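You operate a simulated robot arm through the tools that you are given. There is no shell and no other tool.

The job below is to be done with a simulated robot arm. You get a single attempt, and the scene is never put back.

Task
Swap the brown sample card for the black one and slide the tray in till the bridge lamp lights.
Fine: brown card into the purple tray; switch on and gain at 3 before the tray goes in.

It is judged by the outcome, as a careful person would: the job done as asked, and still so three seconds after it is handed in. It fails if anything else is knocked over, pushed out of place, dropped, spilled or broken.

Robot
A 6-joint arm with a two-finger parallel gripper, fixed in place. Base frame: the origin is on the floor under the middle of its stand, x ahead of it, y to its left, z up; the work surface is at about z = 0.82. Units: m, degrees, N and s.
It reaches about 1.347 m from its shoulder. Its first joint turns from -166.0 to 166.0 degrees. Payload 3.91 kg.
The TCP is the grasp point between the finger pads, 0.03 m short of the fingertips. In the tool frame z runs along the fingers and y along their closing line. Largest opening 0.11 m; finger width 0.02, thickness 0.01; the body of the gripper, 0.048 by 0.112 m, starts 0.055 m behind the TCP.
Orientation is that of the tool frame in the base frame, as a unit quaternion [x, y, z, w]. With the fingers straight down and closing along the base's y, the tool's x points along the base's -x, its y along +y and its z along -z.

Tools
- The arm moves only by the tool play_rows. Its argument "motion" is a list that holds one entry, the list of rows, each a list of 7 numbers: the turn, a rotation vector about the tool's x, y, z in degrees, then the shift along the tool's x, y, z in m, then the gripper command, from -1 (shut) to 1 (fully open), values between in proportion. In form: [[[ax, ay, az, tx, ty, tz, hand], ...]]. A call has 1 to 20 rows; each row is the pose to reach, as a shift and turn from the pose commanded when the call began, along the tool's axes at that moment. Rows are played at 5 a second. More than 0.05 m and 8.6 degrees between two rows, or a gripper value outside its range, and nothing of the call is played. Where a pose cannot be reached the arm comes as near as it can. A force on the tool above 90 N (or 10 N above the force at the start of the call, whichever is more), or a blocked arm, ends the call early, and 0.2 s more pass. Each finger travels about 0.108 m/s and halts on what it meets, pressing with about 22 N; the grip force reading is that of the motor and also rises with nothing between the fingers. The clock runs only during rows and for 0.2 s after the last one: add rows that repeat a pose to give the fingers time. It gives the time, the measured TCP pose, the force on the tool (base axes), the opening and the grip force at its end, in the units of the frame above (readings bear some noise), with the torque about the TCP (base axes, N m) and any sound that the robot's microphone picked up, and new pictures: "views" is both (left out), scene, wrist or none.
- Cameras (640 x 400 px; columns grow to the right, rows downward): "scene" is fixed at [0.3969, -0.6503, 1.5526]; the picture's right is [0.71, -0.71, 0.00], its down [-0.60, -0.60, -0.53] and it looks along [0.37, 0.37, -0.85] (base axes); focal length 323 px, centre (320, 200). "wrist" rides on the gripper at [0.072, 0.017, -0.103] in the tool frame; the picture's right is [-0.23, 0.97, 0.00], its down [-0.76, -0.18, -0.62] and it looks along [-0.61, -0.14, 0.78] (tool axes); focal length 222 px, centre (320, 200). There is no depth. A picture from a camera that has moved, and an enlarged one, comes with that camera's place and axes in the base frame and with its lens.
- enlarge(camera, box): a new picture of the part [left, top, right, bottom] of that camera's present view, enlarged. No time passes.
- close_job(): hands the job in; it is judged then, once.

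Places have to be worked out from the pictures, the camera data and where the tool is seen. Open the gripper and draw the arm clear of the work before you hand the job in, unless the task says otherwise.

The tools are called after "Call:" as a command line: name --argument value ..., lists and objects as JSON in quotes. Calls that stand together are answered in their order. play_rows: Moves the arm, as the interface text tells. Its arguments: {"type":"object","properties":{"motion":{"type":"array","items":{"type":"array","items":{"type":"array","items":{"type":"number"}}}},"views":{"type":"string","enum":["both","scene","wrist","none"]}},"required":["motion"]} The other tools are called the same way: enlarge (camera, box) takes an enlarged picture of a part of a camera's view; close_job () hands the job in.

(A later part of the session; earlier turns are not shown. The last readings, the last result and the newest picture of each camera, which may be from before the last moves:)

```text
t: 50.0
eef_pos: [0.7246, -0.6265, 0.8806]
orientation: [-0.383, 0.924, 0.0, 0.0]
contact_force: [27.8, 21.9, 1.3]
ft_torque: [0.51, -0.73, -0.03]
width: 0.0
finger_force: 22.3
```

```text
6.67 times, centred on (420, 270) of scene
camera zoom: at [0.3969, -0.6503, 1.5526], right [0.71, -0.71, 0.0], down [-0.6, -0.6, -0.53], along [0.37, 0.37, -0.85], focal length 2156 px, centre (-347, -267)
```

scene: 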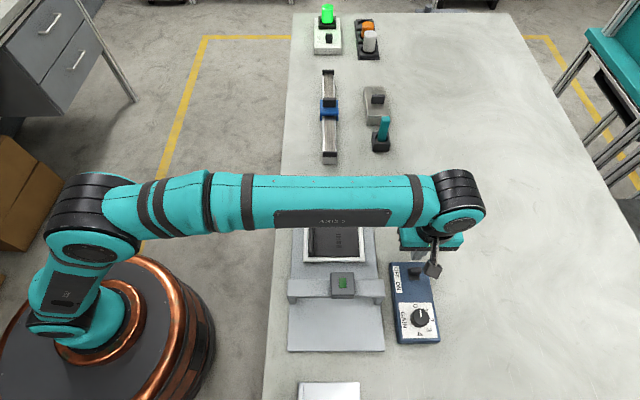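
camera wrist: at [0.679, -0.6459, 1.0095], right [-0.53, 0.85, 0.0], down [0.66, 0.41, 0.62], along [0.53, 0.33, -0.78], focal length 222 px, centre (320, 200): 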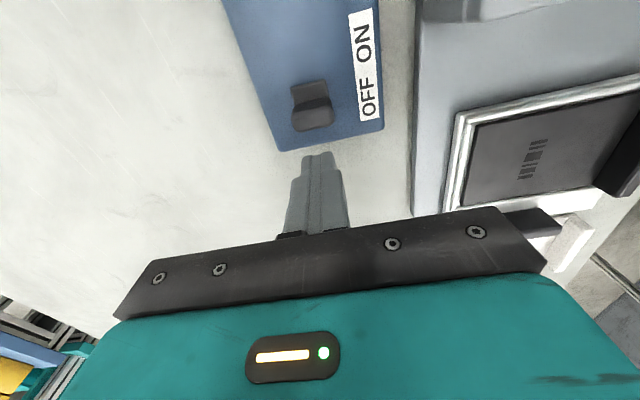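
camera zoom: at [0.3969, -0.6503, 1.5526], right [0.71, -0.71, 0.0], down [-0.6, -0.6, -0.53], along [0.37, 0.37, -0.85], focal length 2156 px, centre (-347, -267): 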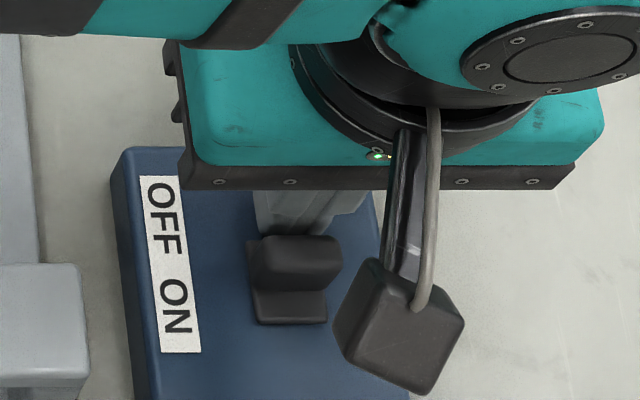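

The force jumped to about 35 N with no further travel, so the slider is at its ON stop and the panel hasn't shifted. I'll back off and rise.

Call:
play_rows --motion '[[[0, 0, 0, -0.004, 0, 0, -1], [0, 0, 0, -0.012, 0, 0, -1], [0, 0, 0, -0.02, 0, 0, -1], [0, 0, 0, -0.02, 0, -0.03, -1], [0, 0, 0, -0.02, 0, -0.07, -1], [0, 0, 0, -0.04, 0.04, -0.1, -1], [0, 0, 0, -0.06, 0.08, -0.1, -1], [0, 0, 0, -0.06, 0.08, -0.1, -1]]]' --views "scene"

Call:
enlarge --camera "scene" --box '[380, 255, 450, 345]'

Call:
enlarge --camera "scene" --box '[395, 300, 445, 342]'

```text
refused: row 6 steps farther than a row can; nothing moved
```

```text
4.44 times, centred on (415, 300) of scene
camera zoom: at [0.3969, -0.6503, 1.5526], right [0.71, -0.71, 0.0], down [-0.6, -0.6, -0.53], along [0.37, 0.37, -0.85], focal length 1438 px, centre (-102, -244)
```

zoom: 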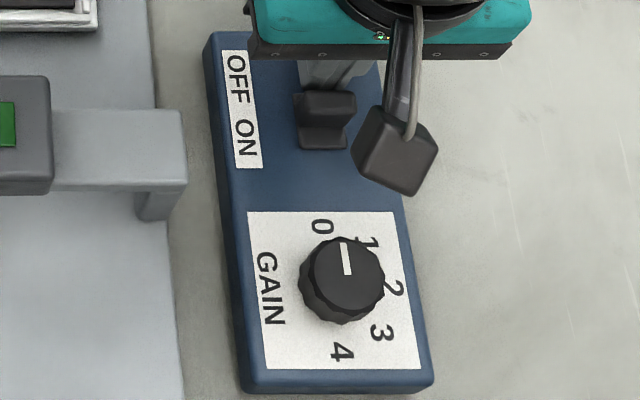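

```text
9.52 times, centred on (420, 321) of scene
camera zoom: at [0.3969, -0.6503, 1.5526], right [0.71, -0.71, 0.0], down [-0.6, -0.6, -0.53], along [0.37, 0.37, -0.85], focal length 3080 px, centre (-632, -952)
```

zoom: 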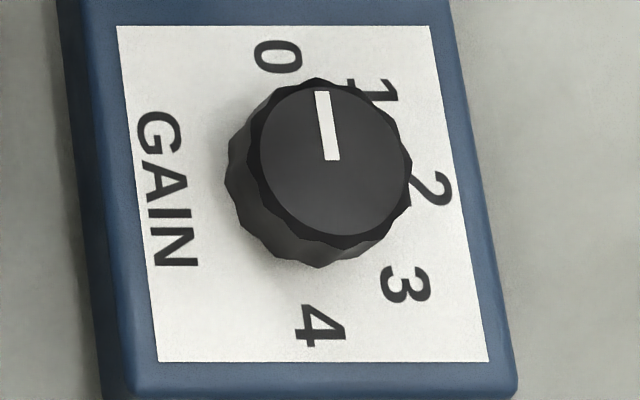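

That call was refused for a row step that was too large. I'll repeat the retreat with smaller steps.

Call:
play_rows --motion '[[[0, 0, 0, -0.004, 0, 0, -1], [0, 0, 0, -0.012, 0, 0, -1], [0, 0, 0, -0.02, 0, 0, -1], [0, 0, 0, -0.02, 0, -0.03, -1], [0, 0, 0, -0.02, 0, -0.06, -1], [0, 0, 0, -0.02, 0, -0.09, -1], [0, 0, 0, -0.02, 0, -0.1, -1], [0, 0, 0, -0.02, 0, -0.1, -1]]]' --views "both"

Call:
enlarge --camera "scene" --box '[380, 255, 450, 345]'

Call:
enlarge --camera "scene" --box '[280, 260, 390, 330]'

```text
t: 51.8
eef_pos: [0.737, -0.6138, 0.9805]
orientation: [-0.382, 0.924, 0.0, 0.0]
contact_force: [0.3, 0.1, 0.3]
ft_torque: [0.01, -0.02, -0.03]
width: 0.0002
finger_force: 22.1
camera wrist: at [0.6738, -0.6534, 1.0841], right [-0.53, 0.85, 0.0], down [0.66, 0.41, 0.62], along [0.53, 0.33, -0.78], focal length 222 px, centre (320, 200)
```

scene: 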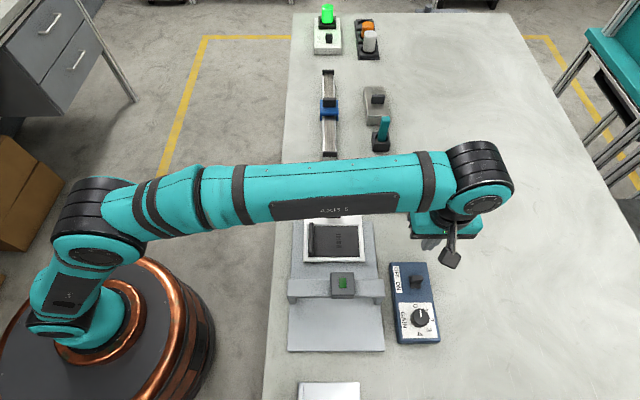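
wrist: 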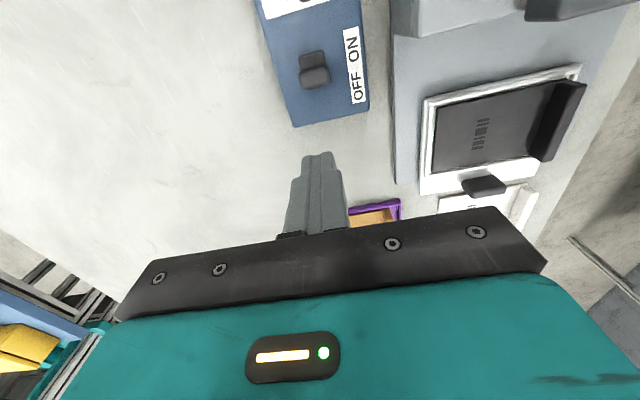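

```text
4.44 times, centred on (415, 300) of scene
camera zoom: at [0.3969, -0.6503, 1.5526], right [0.71, -0.71, 0.0], down [-0.6, -0.6, -0.53], along [0.37, 0.37, -0.85], focal length 1438 px, centre (-102, -244)
```

zoom: 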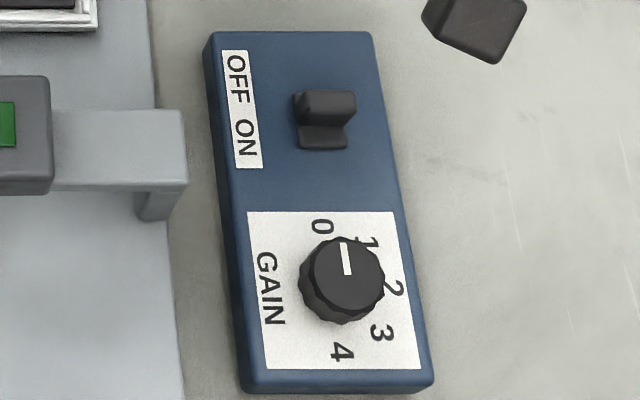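

```text
5.71 times, centred on (335, 295) of scene
camera zoom: at [0.3969, -0.6503, 1.5526], right [0.71, -0.71, 0.0], down [-0.6, -0.6, -0.53], along [0.37, 0.37, -0.85], focal length 1848 px, centre (234, -343)
```

zoom: 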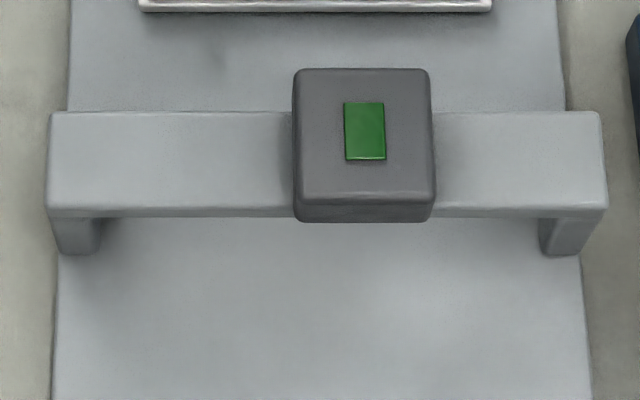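

The slider now sits at ON, and the bridge lamp changed to a darker standby green. Next I'll hover over the gain knob, at about U=0.9475, V=0.034, with the fingers opened to 6 cm.

Call:
play_rows --motion '[[[0, 0, 0, 0.02, 0.001, 0, -0.6], [0, 0, 0, 0.05, 0.002, 0, -0.2], [0, 0, 0, 0.08, 0.004, 0, 0.09], [0, 0, 0, 0.11, 0.005, 0, 0.09], [0, 0, 0, 0.1205, 0.0055, 0.01, 0.09], [0, 0, 0, 0.1205, 0.0055, 0.035, 0.09], [0, 0, 0, 0.1205, 0.0055, 0.06, 0.09], [0, 0, 0, 0.1205, 0.0055, 0.06, 0.09]]]' --views "both"

Call:
enlarge --camera "scene" --box '[380, 285, 460, 345]'

Call:
enlarge --camera "wrist" --box '[220, 50, 420, 180]'

```text
t: 53.6
eef_pos: [0.6502, -0.6933, 0.9196]
orientation: [-0.382, 0.924, 0.0, 0.0]
contact_force: [-1.0, 0.4, 0.4]
ft_torque: [0.02, 0.0, 0.02]
width: 0.0601
finger_force: 0.1
camera wrist: at [0.5868, -0.7328, 1.023], right [-0.53, 0.85, 0.0], down [0.66, 0.41, 0.62], along [0.53, 0.33, -0.78], focal length 222 px, centre (320, 200)
```

scene: 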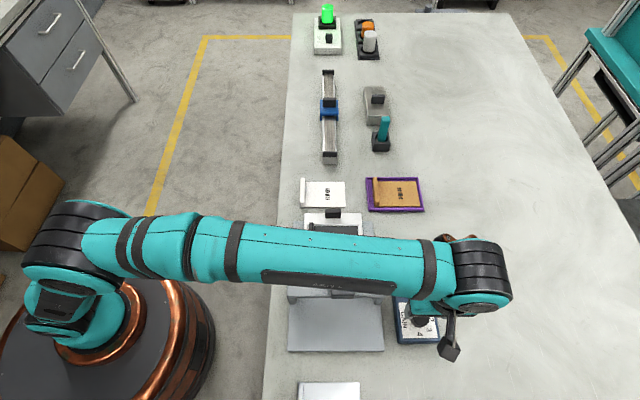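
wrist: 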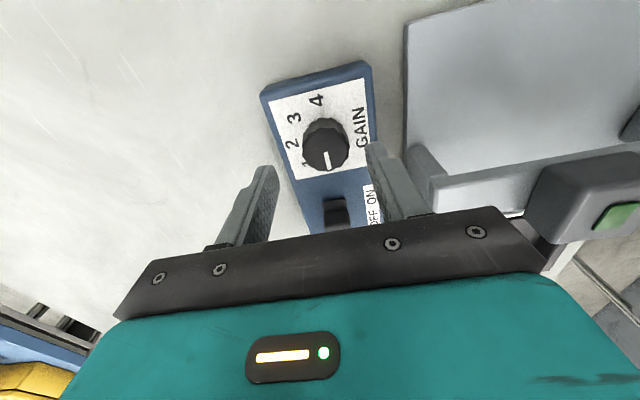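

```text
6.67 times, centred on (420, 315) of scene
camera zoom: at [0.3969, -0.6503, 1.5526], right [0.71, -0.71, 0.0], down [-0.6, -0.6, -0.53], along [0.37, 0.37, -0.85], focal length 2156 px, centre (-347, -567)
```

zoom: 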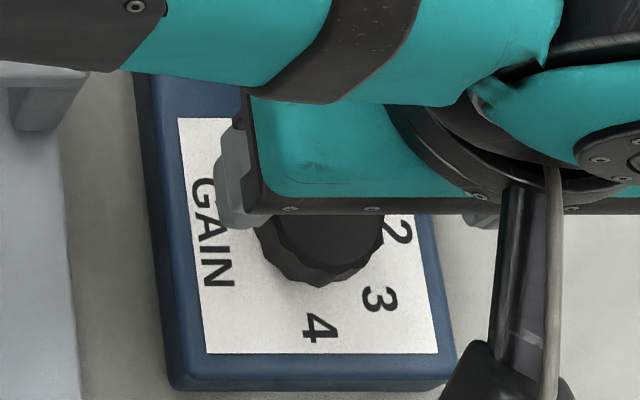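

```text
3.08 times, centred on (320, 115) of wrist
camera zoom: at [0.5868, -0.7328, 1.023], right [-0.53, 0.85, 0.0], down [0.66, 0.41, 0.62], along [0.53, 0.33, -0.78], focal length 684 px, centre (320, 462)
```

zoom: 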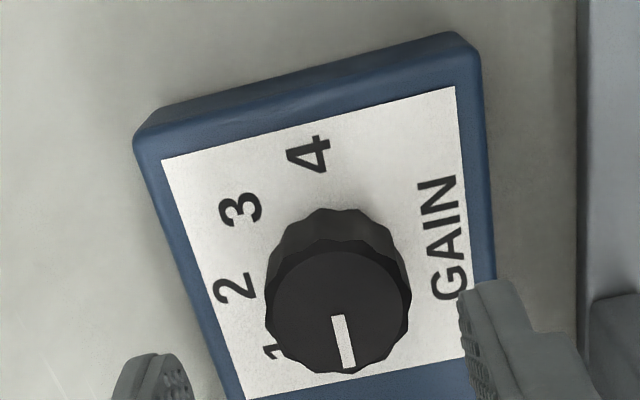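

From the wrist view, the label circle and knob top put the knob axis about 4 mm toward -U and 3 mm toward -V of my current axis. I'll correct and lower the tips to about knob-top level so I can compare finger-to-knob gaps directly.

Call:
play_rows --motion '[[[0, 0, 0, -0.0015, 0.002, 0.006, 0.09], [0, 0, 0, -0.003, 0.004, 0.012, 0.09], [0, 0, 0, -0.003, 0.004, 0.018, 0.09], [0, 0, 0, -0.003, 0.004, 0.018, 0.09]]]' --views "none"

Call:
enlarge --camera "wrist" --box '[220, 60, 420, 190]'

Call:
enlarge --camera "scene" --box '[380, 285, 460, 345]'

```text
t: 54.6
eef_pos: [0.6472, -0.6884, 0.9031]
orientation: [-0.382, 0.924, 0.0, 0.0]
contact_force: [-0.7, -0.3, 1.0]
ft_torque: [-0.03, 0.01, 0.01]
width: 0.0601
finger_force: 0.0
```

```text
3.08 times, centred on (320, 125) of wrist
camera zoom: at [0.5844, -0.7285, 1.0063], right [-0.53, 0.85, 0.0], down [0.66, 0.41, 0.62], along [0.53, 0.33, -0.78], focal length 684 px, centre (320, 431)
```

zoom: 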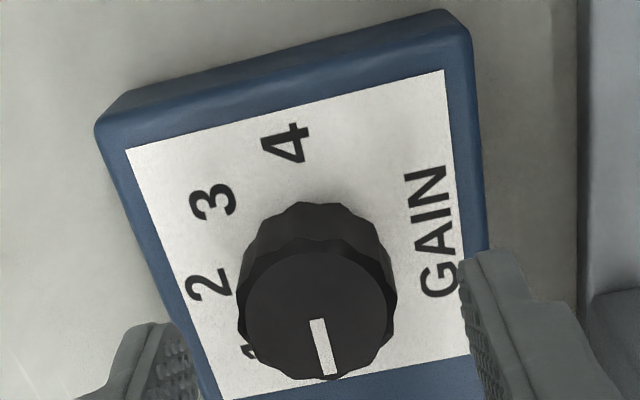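

```text
6.67 times, centred on (420, 315) of scene
camera zoom: at [0.3969, -0.6503, 1.5526], right [0.71, -0.71, 0.0], down [-0.6, -0.6, -0.53], along [0.37, 0.37, -0.85], focal length 2156 px, centre (-347, -567)
```

zoom: 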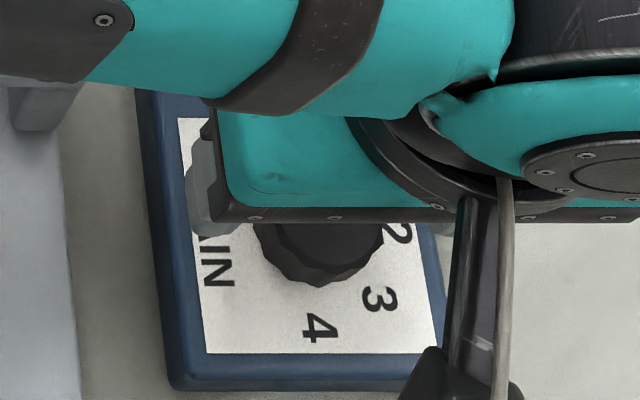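

Call:
enlarge --camera "wrist" --box '[244, 150, 308, 190]'

Call:
enlarge --camera "wrist" --box '[332, 130, 396, 170]'

```text
10.00 times, centred on (276, 170) of wrist
camera zoom: at [0.5844, -0.7285, 1.0063], right [-0.53, 0.85, 0.0], down [0.66, 0.41, 0.62], along [0.53, 0.33, -0.78], focal length 2221 px, centre (760, 500)
```

zoom: 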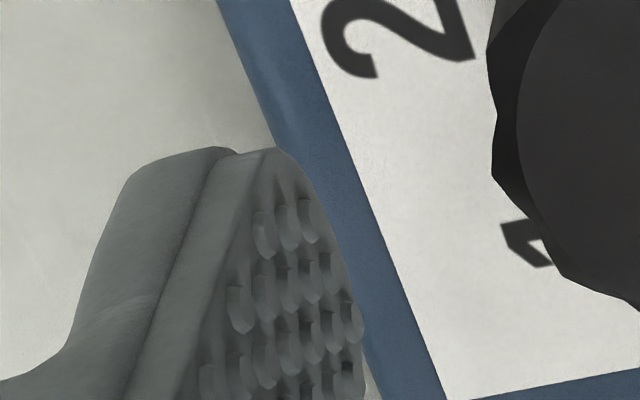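

```text
10.00 times, centred on (364, 150) of wrist
camera zoom: at [0.5844, -0.7285, 1.0063], right [-0.53, 0.85, 0.0], down [0.66, 0.41, 0.62], along [0.53, 0.33, -0.78], focal length 2221 px, centre (-120, 700)
```

zoom: 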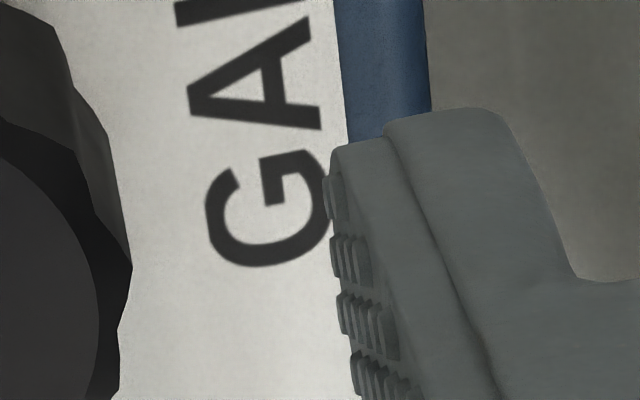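

The finger midpoint matches the camera model, and the knob centre is now within about 1 mm of the tool axis. I'll lower around the knob and close on it gently.

Call:
play_rows --motion '[[[0, 0, 0, 0, -0.0008, 0.008, 0.09], [0, 0, 0, 0, -0.0008, 0.016, 0.09], [0, 0, 0, 0, -0.0008, 0.022, 0.09], [0, 0, 0, 0, -0.0008, 0.022, 0.09]]]' --views "none"

Call:
play_rows --motion '[[[0, 0, 0, 0, 0, 0, -0.1], [0, 0, 0, 0, 0, 0, -0.25], [0, 0, 0, 0, 0, 0, -0.4], [0, 0, 0, 0, 0, 0, -0.4]]]' --views "none"

Call:
enlarge --camera "wrist" --box '[220, 60, 420, 190]'

```text
t: 55.6
eef_pos: [0.6476, -0.6899, 0.8807]
orientation: [-0.383, 0.924, 0.0, 0.001]
contact_force: [-0.3, -0.1, 0.2]
ft_torque: [0.03, -0.01, -0.02]
width: 0.0599
finger_force: 0.0
```

```text
t: 56.6
eef_pos: [0.6477, -0.689, 0.8798]
orientation: [-0.383, 0.924, 0.0, -0.001]
contact_force: [-2.0, 2.1, -1.2]
ft_torque: [0.01, 0.03, 0.01]
width: 0.0346
finger_force: 1.9
```

```text
3.08 times, centred on (320, 125) of wrist
camera zoom: at [0.585, -0.7285, 0.9841], right [-0.53, 0.85, 0.0], down [0.66, 0.41, 0.62], along [0.53, 0.33, -0.78], focal length 684 px, centre (320, 431)
```

zoom: 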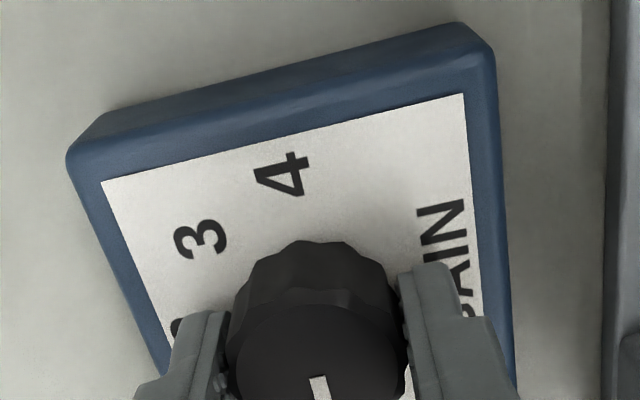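

Light, nearly symmetric contact at 34.6 mm. I'll grip fully and rotate clockwise by 40° as a first stage.

Call:
play_rows --motion '[[[0, 0, 0, 0, 0.0003, 0, -0.7], [0, 0, 0, 0, 0.0003, 0, -1], [0, 0, 0, 0, 0.0003, 0, -1], [0, 0, 5, 0, 0.0003, 0, -1], [0, 0, 12, 0, 0.0003, 0, -1], [0, 0, 19, 0, 0.0003, 0, -1], [0, 0, 26, 0, 0.0003, 0, -1], [0, 0, 33, 0, 0.0003, 0, -1], [0, 0, 40, 0, 0.0003, 0, -1], [0, 0, 40, 0, 0.0003, 0, -1]]]' --views "both"

Call:
enlarge --camera "scene" --box '[380, 285, 460, 345]'

Call:
enlarge --camera "wrist" --box '[220, 60, 420, 190]'

```text
t: 58.8
eef_pos: [0.6452, -0.6917, 0.8805]
orientation: [-0.042, 0.999, 0.0, -0.001]
contact_force: [7.2, -48.8, 12.7]
ft_torque: [-0.7, -0.97, 0.01]
width: 0.0334
finger_force: 45.4
camera wrist: at [0.5721, -0.6806, 0.984], right [0.14, 0.99, 0.0], down [0.77, -0.11, 0.62], along [0.62, -0.09, -0.78], focal length 222 px, centre (320, 200)
```

scene: 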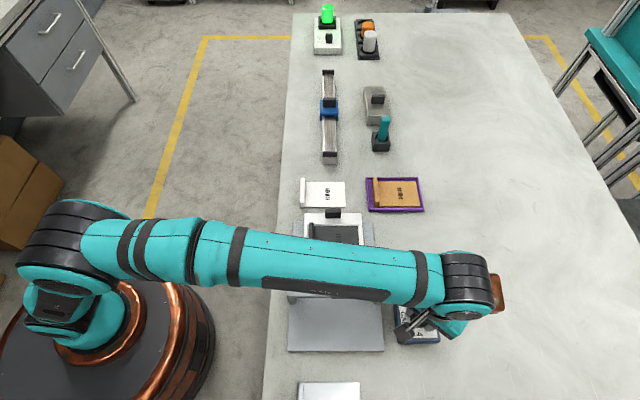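
wrist: 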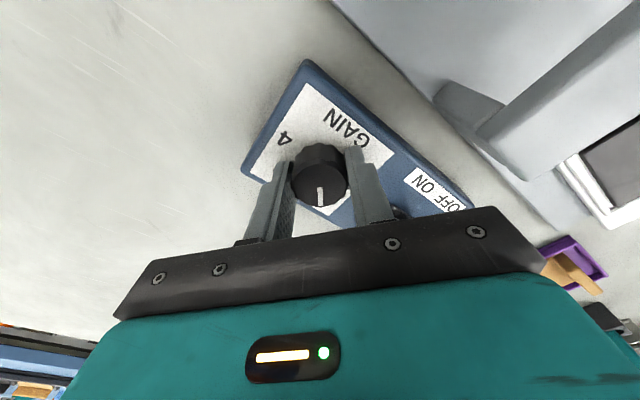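

```text
6.67 times, centred on (420, 315) of scene
camera zoom: at [0.3969, -0.6503, 1.5526], right [0.71, -0.71, 0.0], down [-0.6, -0.6, -0.53], along [0.37, 0.37, -0.85], focal length 2156 px, centre (-347, -567)
```

zoom: 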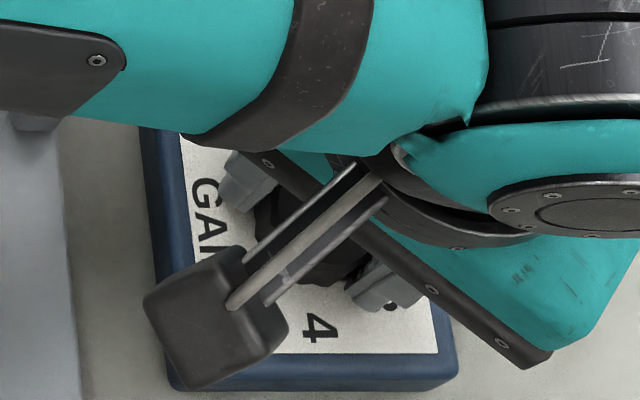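

```text
3.08 times, centred on (320, 125) of wrist
camera zoom: at [0.5721, -0.6806, 0.984], right [0.14, 0.99, 0.0], down [0.77, -0.11, 0.62], along [0.62, -0.09, -0.78], focal length 684 px, centre (320, 431)
```

zoom: 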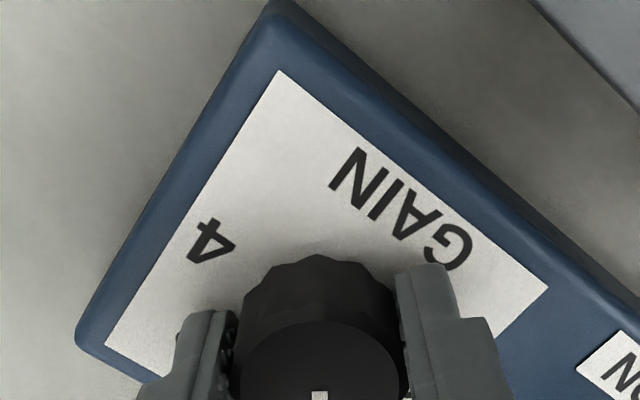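

The knob turned 40° with the gripper, but the side force rose to about 49 N along -y. That means the knob axis is about 2–3 mm further toward +V than my tool axis. I'll shift the tool to relieve that before going on.

Call:
play_rows --motion '[[[0, 0, 0, 0.001, -0.001, 0, -1], [0, 0, 0, 0.002, -0.002, 0, -1], [0, 0, 0, 0.0026, -0.0025, 0, -1], [0, 0, 0, 0.0026, -0.0025, 0, -1]]]' --views "none"

```text
t: 59.8
eef_pos: [0.6451, -0.6914, 0.8814]
orientation: [-0.044, 0.999, 0.0, 0.0]
contact_force: [7.4, -20.6, 21.4]
ft_torque: [-0.75, 0.59, 0.05]
width: 0.0334
finger_force: 45.1
```

The side force is down, but there's residual load from the tight grip. I'll open the fingers to release everything, then check knob angle and alignment.

Call:
play_rows --motion '[[[0, 0, 0, 0, 0, 0, -0.5], [0, 0, 0, 0, 0, 0, -0.2], [0, 0, 0, 0, 0, 0, -0.05], [0, 0, 0, 0, 0, 0, -0.05]]]' --views "none"

Call:
enlarge --camera "wrist" --box '[220, 80, 420, 210]'

Call:
enlarge --camera "scene" --box '[380, 285, 460, 345]'

```text
t: 60.8
eef_pos: [0.6442, -0.6919, 0.8807]
orientation: [-0.043, 0.999, 0.0, 0.0]
contact_force: [0.0, 3.2, 5.7]
ft_torque: [-0.09, -0.05, 0.03]
width: 0.0506
finger_force: 0.1
```

```text
3.08 times, centred on (320, 145) of wrist
camera zoom: at [0.5713, -0.6816, 0.9833], right [0.14, 0.99, 0.0], down [0.77, -0.11, 0.62], along [0.62, -0.09, -0.78], focal length 684 px, centre (320, 369)
```

zoom: 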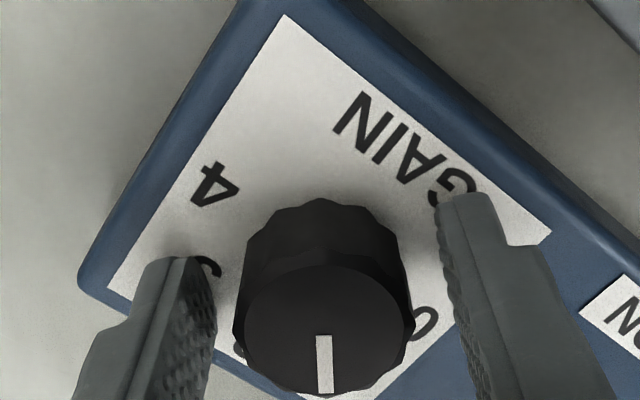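

```text
6.67 times, centred on (420, 315) of scene
camera zoom: at [0.3969, -0.6503, 1.5526], right [0.71, -0.71, 0.0], down [-0.6, -0.6, -0.53], along [0.37, 0.37, -0.85], focal length 2156 px, centre (-347, -567)
```

zoom: 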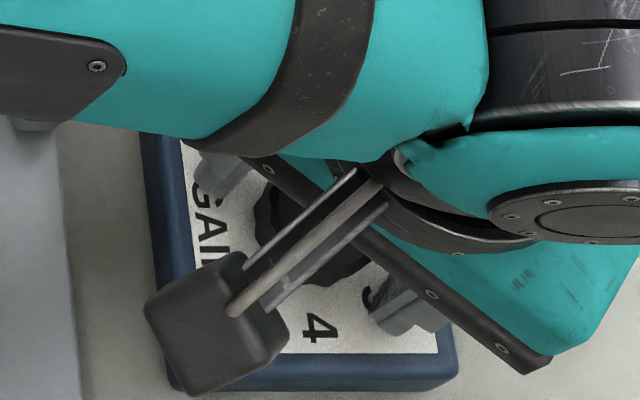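

There's a small residual 5.7 N upward force, so a tip may be rubbing on something. I'll raise 4 mm, which should clear it.

Call:
play_rows --motion '[[[0, 0, 0, 0, 0, -0.002, -0.05], [0, 0, 0, 0, 0, -0.004, 0.09], [0, 0, 0, 0, 0, -0.004, 0.09]]]' --views "none"

Call:
enlarge --camera "wrist" --box '[220, 80, 420, 210]'

Call:
enlarge --camera "scene" --box '[388, 310, 428, 345]'

```text
t: 61.6
eef_pos: [0.6437, -0.6913, 0.8838]
orientation: [-0.044, 0.999, 0.0, 0.0]
contact_force: [-0.3, -0.3, 0.0]
ft_torque: [0.03, 0.0, -0.03]
width: 0.06
finger_force: 0.0
```

```text
3.08 times, centred on (320, 145) of wrist
camera zoom: at [0.5715, -0.6812, 0.9875], right [0.14, 0.99, 0.0], down [0.77, -0.11, 0.62], along [0.62, -0.09, -0.78], focal length 684 px, centre (320, 369)
```

zoom: 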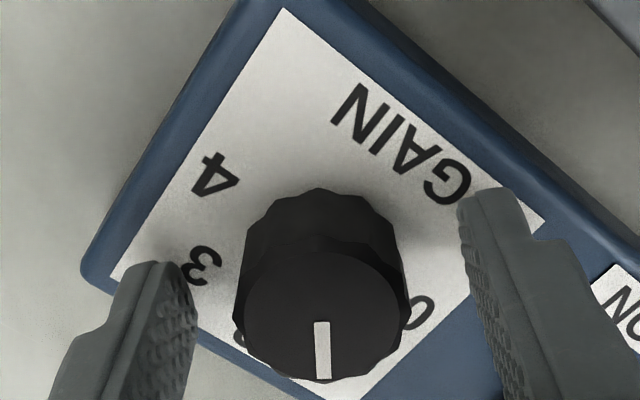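

```text
11.43 times, centred on (408, 328) of scene
camera zoom: at [0.3969, -0.6503, 1.5526], right [0.71, -0.71, 0.0], down [-0.6, -0.6, -0.53], along [0.37, 0.37, -0.85], focal length 3696 px, centre (-686, -1257)
```

zoom: 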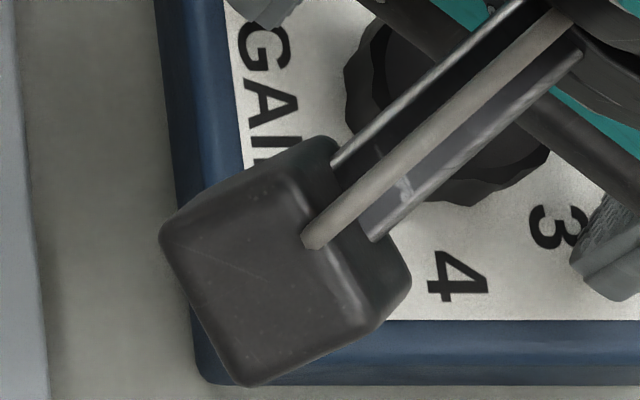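

All forces are zero now. The views are consistent with the panel top at z≈0.849 and the knob top at about 0.876, so the tips had brushed the panel. I'm now centred on the knob and 4 mm higher, so I'll re-grip here and check the side forces.

Call:
play_rows --motion '[[[0, 0, 0, 0, 0, 0, -0.2], [0, 0, 0, 0, 0, 0, -0.4], [0, 0, 0, 0, 0, 0, -0.6], [0, 0, 0, 0, 0, 0, -1], [0, 0, 0, 0, 0, 0, -1]]]' --views "none"

```text
t: 62.8
eef_pos: [0.6445, -0.692, 0.8849]
orientation: [-0.044, 0.999, -0.001, -0.001]
contact_force: [0.2, 2.2, -1.1]
ft_torque: [-0.01, 0.02, 0.02]
width: 0.0332
finger_force: 44.7
```

The grip is well centred, with only 2 N of side force. I'll rotate another 48° clockwise.

Call:
play_rows --motion '[[[0, 0, 5, 0, 0, 0, -1], [0, 0, 12, 0, 0, 0, -1], [0, 0, 20, 0, 0, 0, -1], [0, 0, 28, 0, 0, 0, -1], [0, 0, 36, 0, 0, 0, -1], [0, 0, 43, 0, 0, 0, -1], [0, 0, 48, 0, 0, 0, -1], [0, 0, 48, 0, 0, 0, -1]]]' --views "both"

Call:
enlarge --camera "wrist" --box '[220, 80, 420, 210]'

Call:
enlarge --camera "scene" --box '[380, 285, 460, 345]'

```text
t: 64.6
eef_pos: [0.6455, -0.6916, 0.8846]
orientation: [0.367, 0.93, 0.0, -0.001]
contact_force: [-13.1, 17.1, -11.7]
ft_torque: [0.51, 0.64, -0.01]
width: 0.0332
finger_force: 44.8
camera wrist: at [0.604, -0.6295, 0.9877], right [0.83, 0.56, 0.0], down [0.44, -0.65, 0.62], along [0.35, -0.52, -0.78], focal length 222 px, centre (320, 200)
```

scene: 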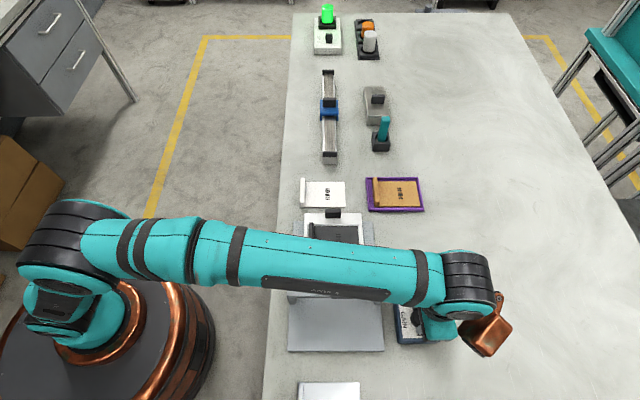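
wrist: 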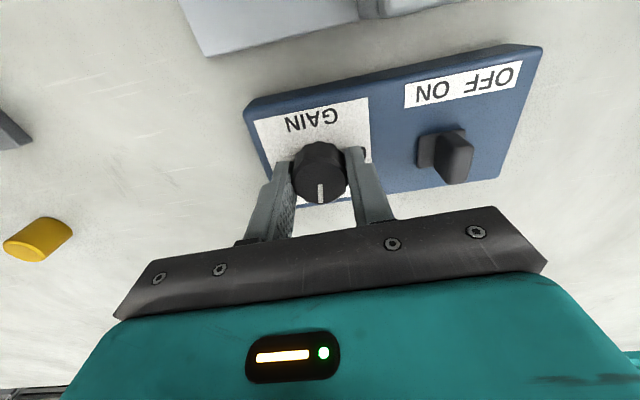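

```text
3.08 times, centred on (320, 145) of wrist
camera zoom: at [0.604, -0.6295, 0.9877], right [0.83, 0.56, 0.0], down [0.44, -0.65, 0.62], along [0.35, -0.52, -0.78], focal length 684 px, centre (320, 369)
```

zoom: 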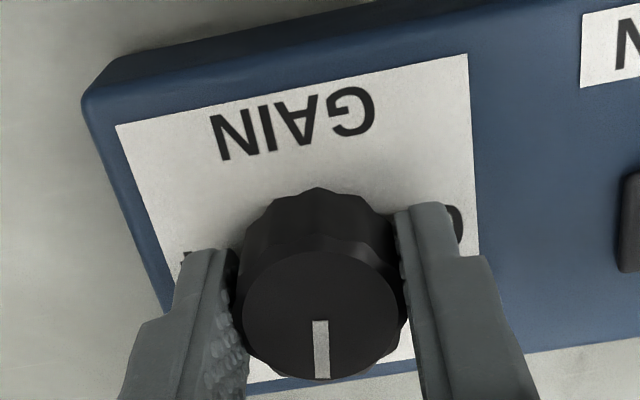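

```text
6.67 times, centred on (420, 315) of scene
camera zoom: at [0.3969, -0.6503, 1.5526], right [0.71, -0.71, 0.0], down [-0.6, -0.6, -0.53], along [0.37, 0.37, -0.85], focal length 2156 px, centre (-347, -567)
```

zoom: 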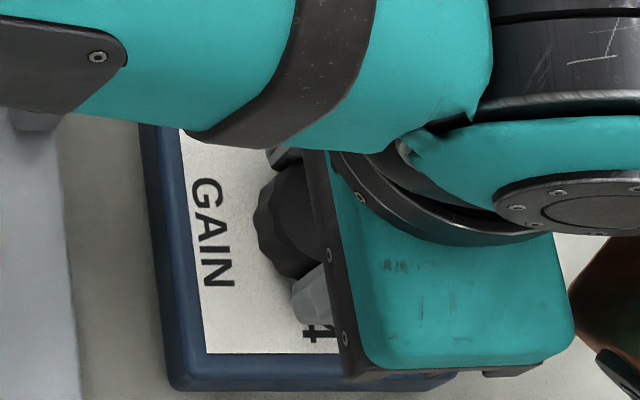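

The pointer is a little past 2, around 96°, because the knob's facets aligned with the pads when I gripped. I'll zoom to measure the pointer accurately before the final turn.

Call:
enlarge --camera "wrist" --box '[280, 130, 360, 210]'

Call:
enlarge --camera "wrist" --box '[236, 40, 556, 240]'

```text
5.00 times, centred on (320, 170) of wrist
camera zoom: at [0.604, -0.6295, 0.9877], right [0.83, 0.56, 0.0], down [0.44, -0.65, 0.62], along [0.35, -0.52, -0.78], focal length 1111 px, centre (320, 350)
```

zoom: 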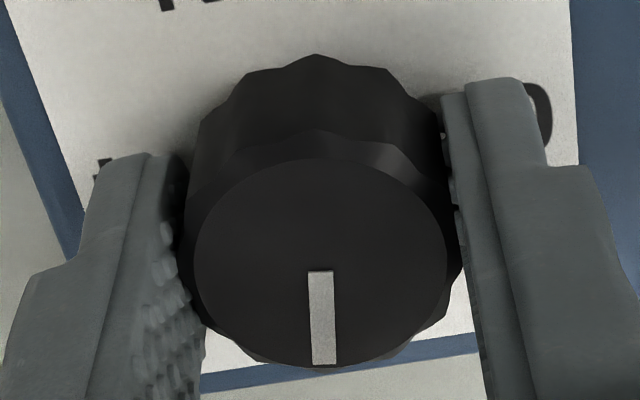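

```text
2.00 times, centred on (396, 140) of wrist
camera zoom: at [0.604, -0.6295, 0.9877], right [0.83, 0.56, 0.0], down [0.44, -0.65, 0.62], along [0.35, -0.52, -0.78], focal length 444 px, centre (168, 320)
```

zoom: 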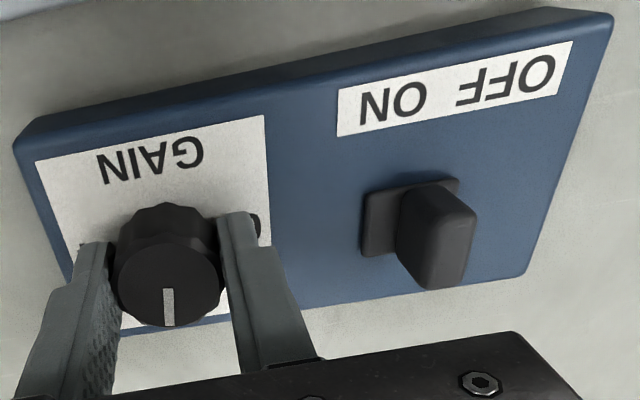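

The pointer measures 98° clockwise from 0, with 45° per mark, so 3 is at 135°. I'll rotate 37° more, with a small 1 mm shift to relieve the side load.

Call:
play_rows --motion '[[[0, 0, 4, 0.0005, 0, 0, -1], [0, 0, 10, 0.001, 0, 0, -1], [0, 0, 17, 0.001, 0, 0, -1], [0, 0, 24, 0.001, 0, 0, -1], [0, 0, 31, 0.001, 0, 0, -1], [0, 0, 37.2, 0.001, 0, 0, -1], [0, 0, 37.2, 0.001, 0, 0, -1]]]' --views "wrist"

Call:
enlarge --camera "wrist" --box '[280, 130, 360, 210]'

```text
t: 66.2
eef_pos: [0.6461, -0.6915, 0.8841]
orientation: [0.644, 0.765, 0.0, 0.0]
contact_force: [12.7, -4.2, -7.7]
ft_torque: [-1.06, -0.43, 0.0]
width: 0.0331
finger_force: 44.9
camera wrist: at [0.6498, -0.6169, 0.9876], right [1.0, -0.06, 0.0], down [-0.05, -0.78, 0.62], along [-0.04, -0.62, -0.78], focal length 222 px, centre (320, 200)
```

wrist: 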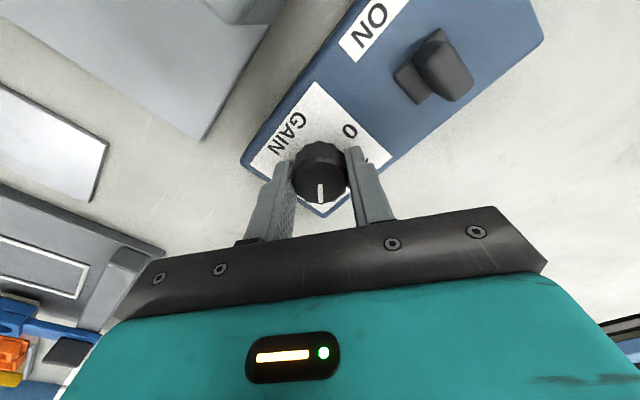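

```text
5.00 times, centred on (320, 170) of wrist
camera zoom: at [0.6498, -0.6169, 0.9876], right [1.0, -0.06, 0.0], down [-0.05, -0.78, 0.62], along [-0.04, -0.62, -0.78], focal length 1111 px, centre (320, 350)
```

zoom: 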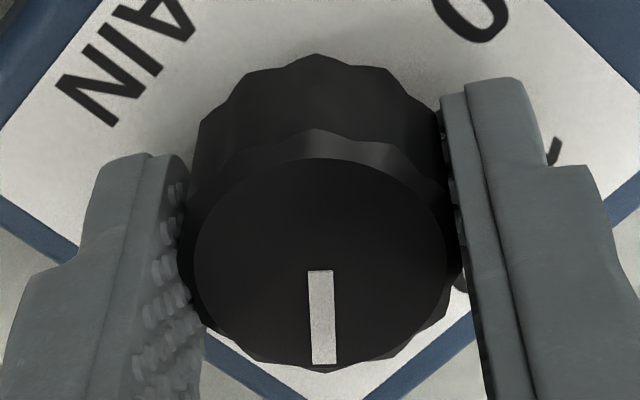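

The pointer now measures about 135–136°, which is position 3. I'll open, rise clear, and verify from the scene camera.

Call:
play_rows --motion '[[[0, 0, 0, 0, 0, 0, -0.7], [0, 0, 0, 0, 0, 0, -0.4], [0, 0, 0, 0, 0, 0, 0], [0, 0, 0, 0, 0, 0, 0.09], [0, 0, 0, 0, 0, -0.02, 0.09], [0, 0, 0, 0, 0, -0.045, 0.09], [0, 0, 0, 0, 0, -0.08, 0.09], [0, 0, 0, 0, 0, -0.1, 0.09], [0, 0, 0, 0, 0, -0.1, 0.09]]]' --views "both"

Call:
enlarge --camera "wrist" --box '[250, 40, 390, 180]'

Call:
enlarge --camera "scene" --box '[380, 285, 460, 345]'

```text
t: 68.2
eef_pos: [0.6439, -0.6913, 0.9846]
orientation: [0.644, 0.765, 0.0, 0.0]
contact_force: [1.2, 0.5, -0.1]
ft_torque: [-0.01, 0.02, 0.01]
width: 0.0597
finger_force: 0.1
camera wrist: at [0.6489, -0.6168, 1.0879], right [1.0, -0.06, 0.0], down [-0.04, -0.78, 0.62], along [-0.04, -0.62, -0.78], focal length 222 px, centre (320, 200)
```

scene: 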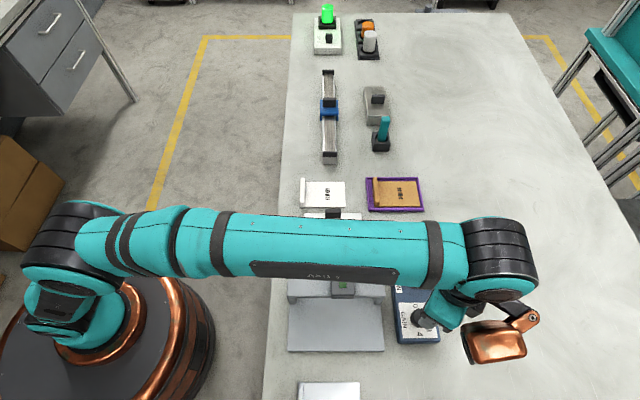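
wrist: 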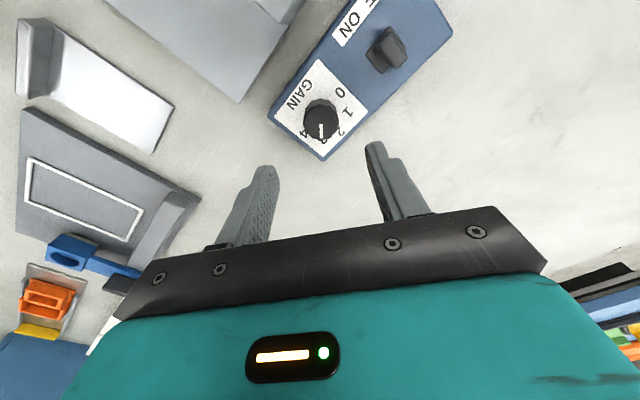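

```text
2.86 times, centred on (320, 110) of wrist
camera zoom: at [0.6489, -0.6168, 1.0879], right [1.0, -0.06, 0.0], down [-0.04, -0.78, 0.62], along [-0.04, -0.62, -0.78], focal length 635 px, centre (320, 457)
```

zoom: 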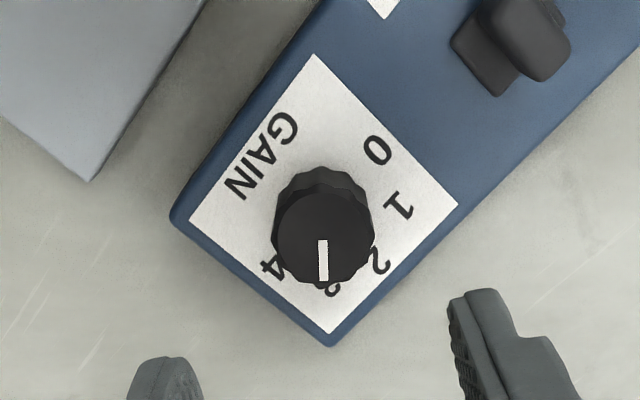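

```text
6.67 times, centred on (420, 315) of scene
camera zoom: at [0.3969, -0.6503, 1.5526], right [0.71, -0.71, 0.0], down [-0.6, -0.6, -0.53], along [0.37, 0.37, -0.85], focal length 2156 px, centre (-347, -567)
```

zoom: 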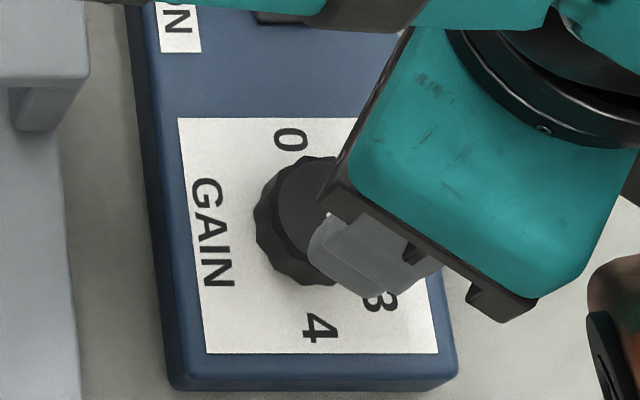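

Gain points at 3. Now I'll turn the tool back (-125°), shut the fingers, and move behind the tray's handle, staying high at z≈0.98.

Call:
play_rows --motion '[[[0, 0, -8.346, 0.01996, 0.00873, 0, 0.0], [0, 0, -16.69, 0.03992, 0.01745, 0, -0.5], [0, 0, -25.04, 0.05988, 0.02618, 0, -1], [0, 0, -33.38, 0.07984, 0.03491, 0, -1], [0, 0, -41.73, 0.0998, 0.04363, 0, -1], [0, 0, -50.08, 0.11976, 0.05236, 0, -1], [0, 0, -58.42, 0.13972, 0.06109, 0, -1], [0, 0, -66.77, 0.15968, 0.06981, 0, -1], [0, 0, -75.11, 0.17964, 0.07854, 0, -1], [0, 0, -83.46, 0.1996, 0.08727, 0, -1], [0, 0, -91.81, 0.21956, 0.09599, 0, -1], [0, 0, -100.15, 0.23952, 0.10472, 0, -1], [0, 0, -108.5, 0.25948, 0.11345, 0, -1], [0, 0, -116.84, 0.27944, 0.12217, 0, -1], [0, 0, -125.2, 0.2994, 0.1309, 0, -1], [0, 0, -125.2, 0.2994, 0.1309, 0, -1]]]' --views "both"

Call:
enlarge --camera "scene" --box '[380, 255, 460, 345]'

Call:
enlarge --camera "scene" --box '[290, 175, 386, 245]'

Call:
enlarge --camera "wrist" --box '[200, 50, 420, 190]'

```text
t: 71.6
eef_pos: [0.723, -0.3727, 0.9844]
orientation: [-0.383, 0.924, 0.0, 0.0]
contact_force: [-0.3, 0.6, -1.0]
ft_torque: [-0.02, -0.01, -0.02]
width: 0.0001
finger_force: 21.6
camera wrist: at [0.6599, -0.4122, 1.0881], right [-0.53, 0.85, 0.0], down [0.66, 0.41, 0.62], along [0.53, 0.33, -0.78], focal length 222 px, centre (320, 200)
```

scene: 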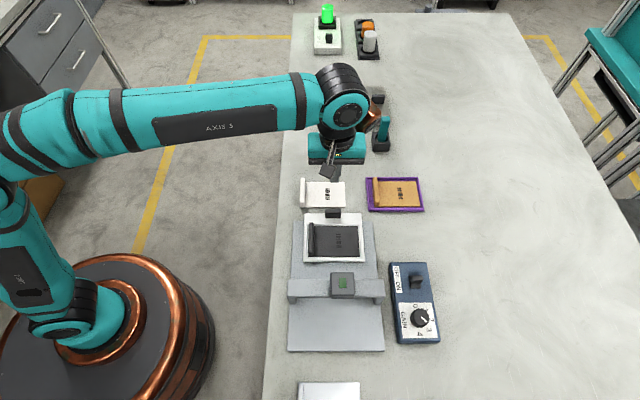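
wrist: 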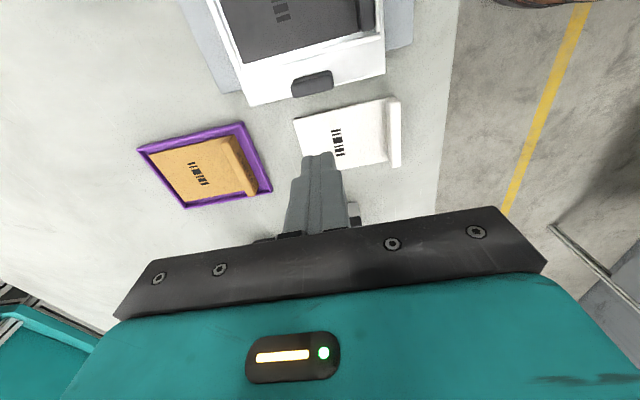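

```text
4.44 times, centred on (420, 300) of scene
camera zoom: at [0.3969, -0.6503, 1.5526], right [0.71, -0.71, 0.0], down [-0.6, -0.6, -0.53], along [0.37, 0.37, -0.85], focal length 1438 px, centre (-124, -244)
```

zoom: 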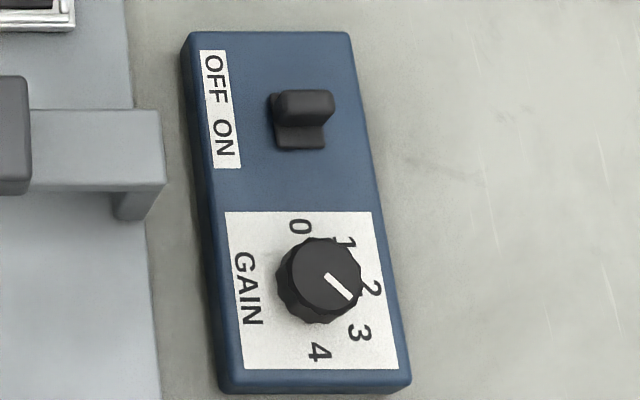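

```text
5.71 times, centred on (338, 210) of scene
camera zoom: at [0.3969, -0.6503, 1.5526], right [0.71, -0.71, 0.0], down [-0.6, -0.6, -0.53], along [0.37, 0.37, -0.85], focal length 1848 px, centre (217, 143)
```

zoom: 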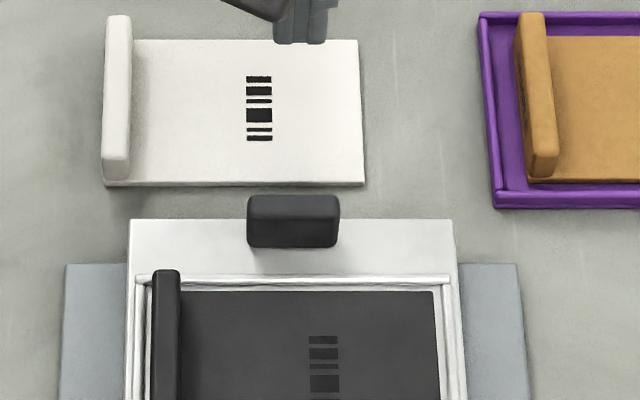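

```text
2.86 times, centred on (310, 120) of wrist
camera zoom: at [0.6599, -0.4122, 1.0881], right [-0.53, 0.85, 0.0], down [0.66, 0.41, 0.62], along [0.53, 0.33, -0.78], focal length 635 px, centre (349, 429)
```

zoom: 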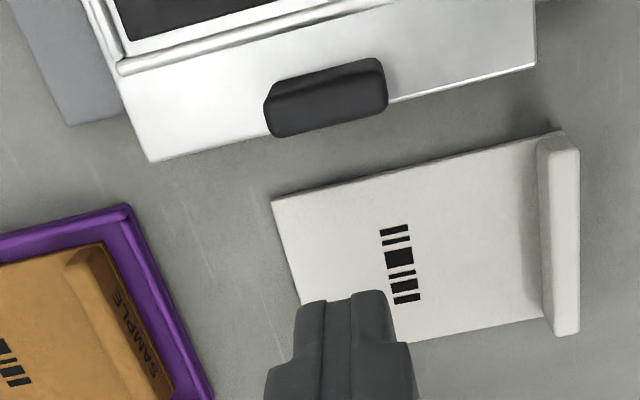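

Call:
enlarge --camera "scene" --box '[400, 300, 440, 342]'

Call:
enlarge --camera "scene" --box '[300, 265, 390, 325]'

```text
9.52 times, centred on (420, 321) of scene
camera zoom: at [0.3969, -0.6503, 1.5526], right [0.71, -0.71, 0.0], down [-0.6, -0.6, -0.53], along [0.37, 0.37, -0.85], focal length 3080 px, centre (-632, -952)
```

zoom: 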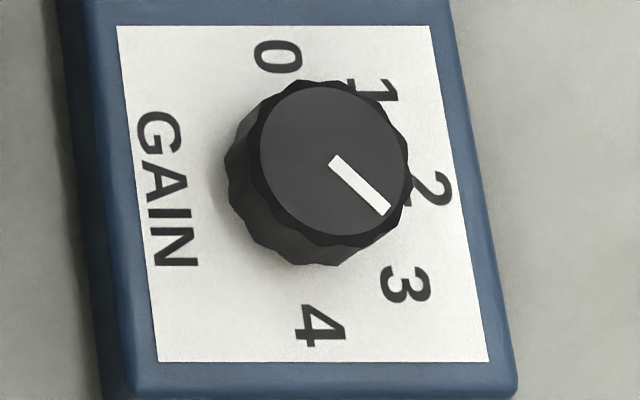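

```text
6.67 times, centred on (345, 295) of scene
camera zoom: at [0.3969, -0.6503, 1.5526], right [0.71, -0.71, 0.0], down [-0.6, -0.6, -0.53], along [0.37, 0.37, -0.85], focal length 2156 px, centre (153, -433)
```

zoom: 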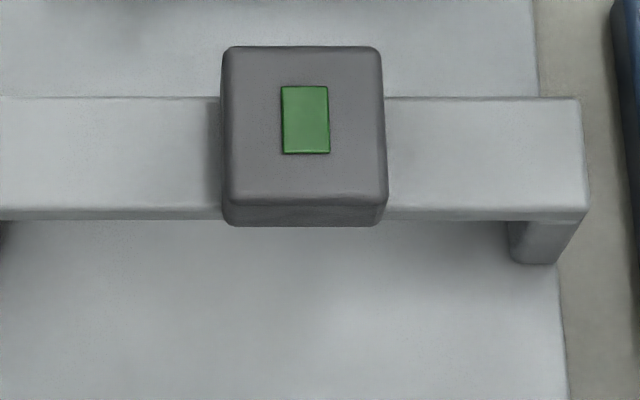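

The pointer measures 3 to within a couple of degrees, and the lamp is still off. I'll descend behind the handle, with fingers at V≈-0.238 and tips at z≈0.842.

Call:
play_rows --motion '[[[0, 0, 0, 0.003, 0, 0.03, -1], [0, 0, 0, 0.006, 0, 0.06, -1], [0, 0, 0, 0.006, 0, 0.085, -1], [0, 0, 0, 0.006, 0, 0.102, -1], [0, 0, 0, 0.006, 0, 0.112, -1], [0, 0, 0, 0.006, 0, 0.112, -1]]]' --views "both"

Call:
enlarge --camera "scene" --box '[290, 175, 386, 245]'

Call:
enlarge --camera "wrist" --box '[220, 70, 420, 190]'

```text
t: 73.0
eef_pos: [0.7165, -0.378, 0.873]
orientation: [-0.382, 0.924, 0.0, 0.001]
contact_force: [0.4, 0.1, 0.1]
ft_torque: [-0.01, 0.01, 0.0]
width: 0.0003
finger_force: 22.5
camera wrist: at [0.6547, -0.4173, 0.9762], right [-0.53, 0.85, 0.0], down [0.66, 0.41, 0.62], along [0.53, 0.33, -0.78], focal length 222 px, centre (320, 200)
```

scene: 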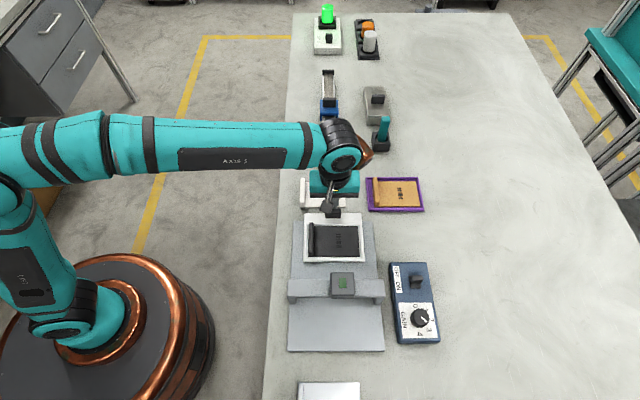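
wrist: 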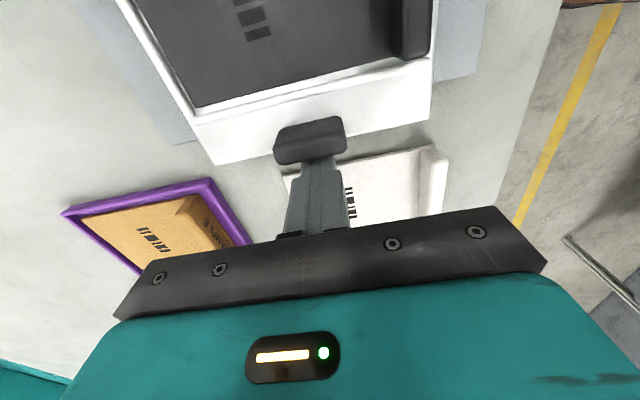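

```text
5.71 times, centred on (338, 210) of scene
camera zoom: at [0.3969, -0.6503, 1.5526], right [0.71, -0.71, 0.0], down [-0.6, -0.6, -0.53], along [0.37, 0.37, -0.85], focal length 1848 px, centre (217, 143)
```

zoom: 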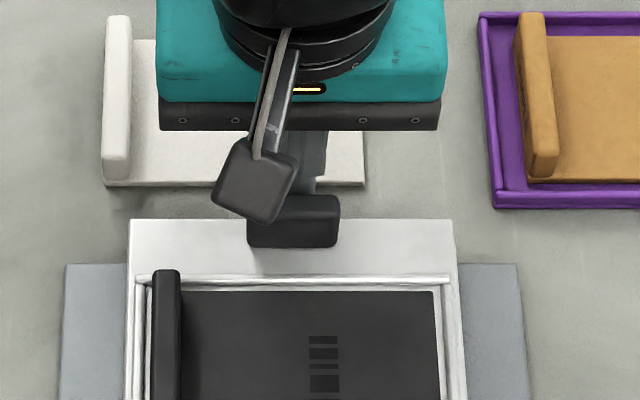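

```text
3.20 times, centred on (320, 130) of wrist
camera zoom: at [0.6547, -0.4173, 0.9762], right [-0.53, 0.85, 0.0], down [0.66, 0.41, 0.62], along [0.53, 0.33, -0.78], focal length 711 px, centre (320, 424)
```

zoom: 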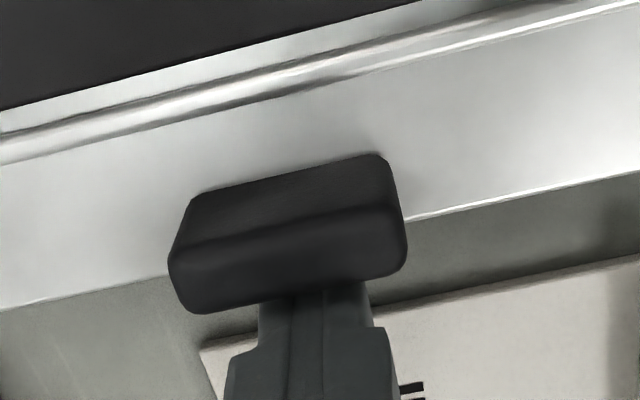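

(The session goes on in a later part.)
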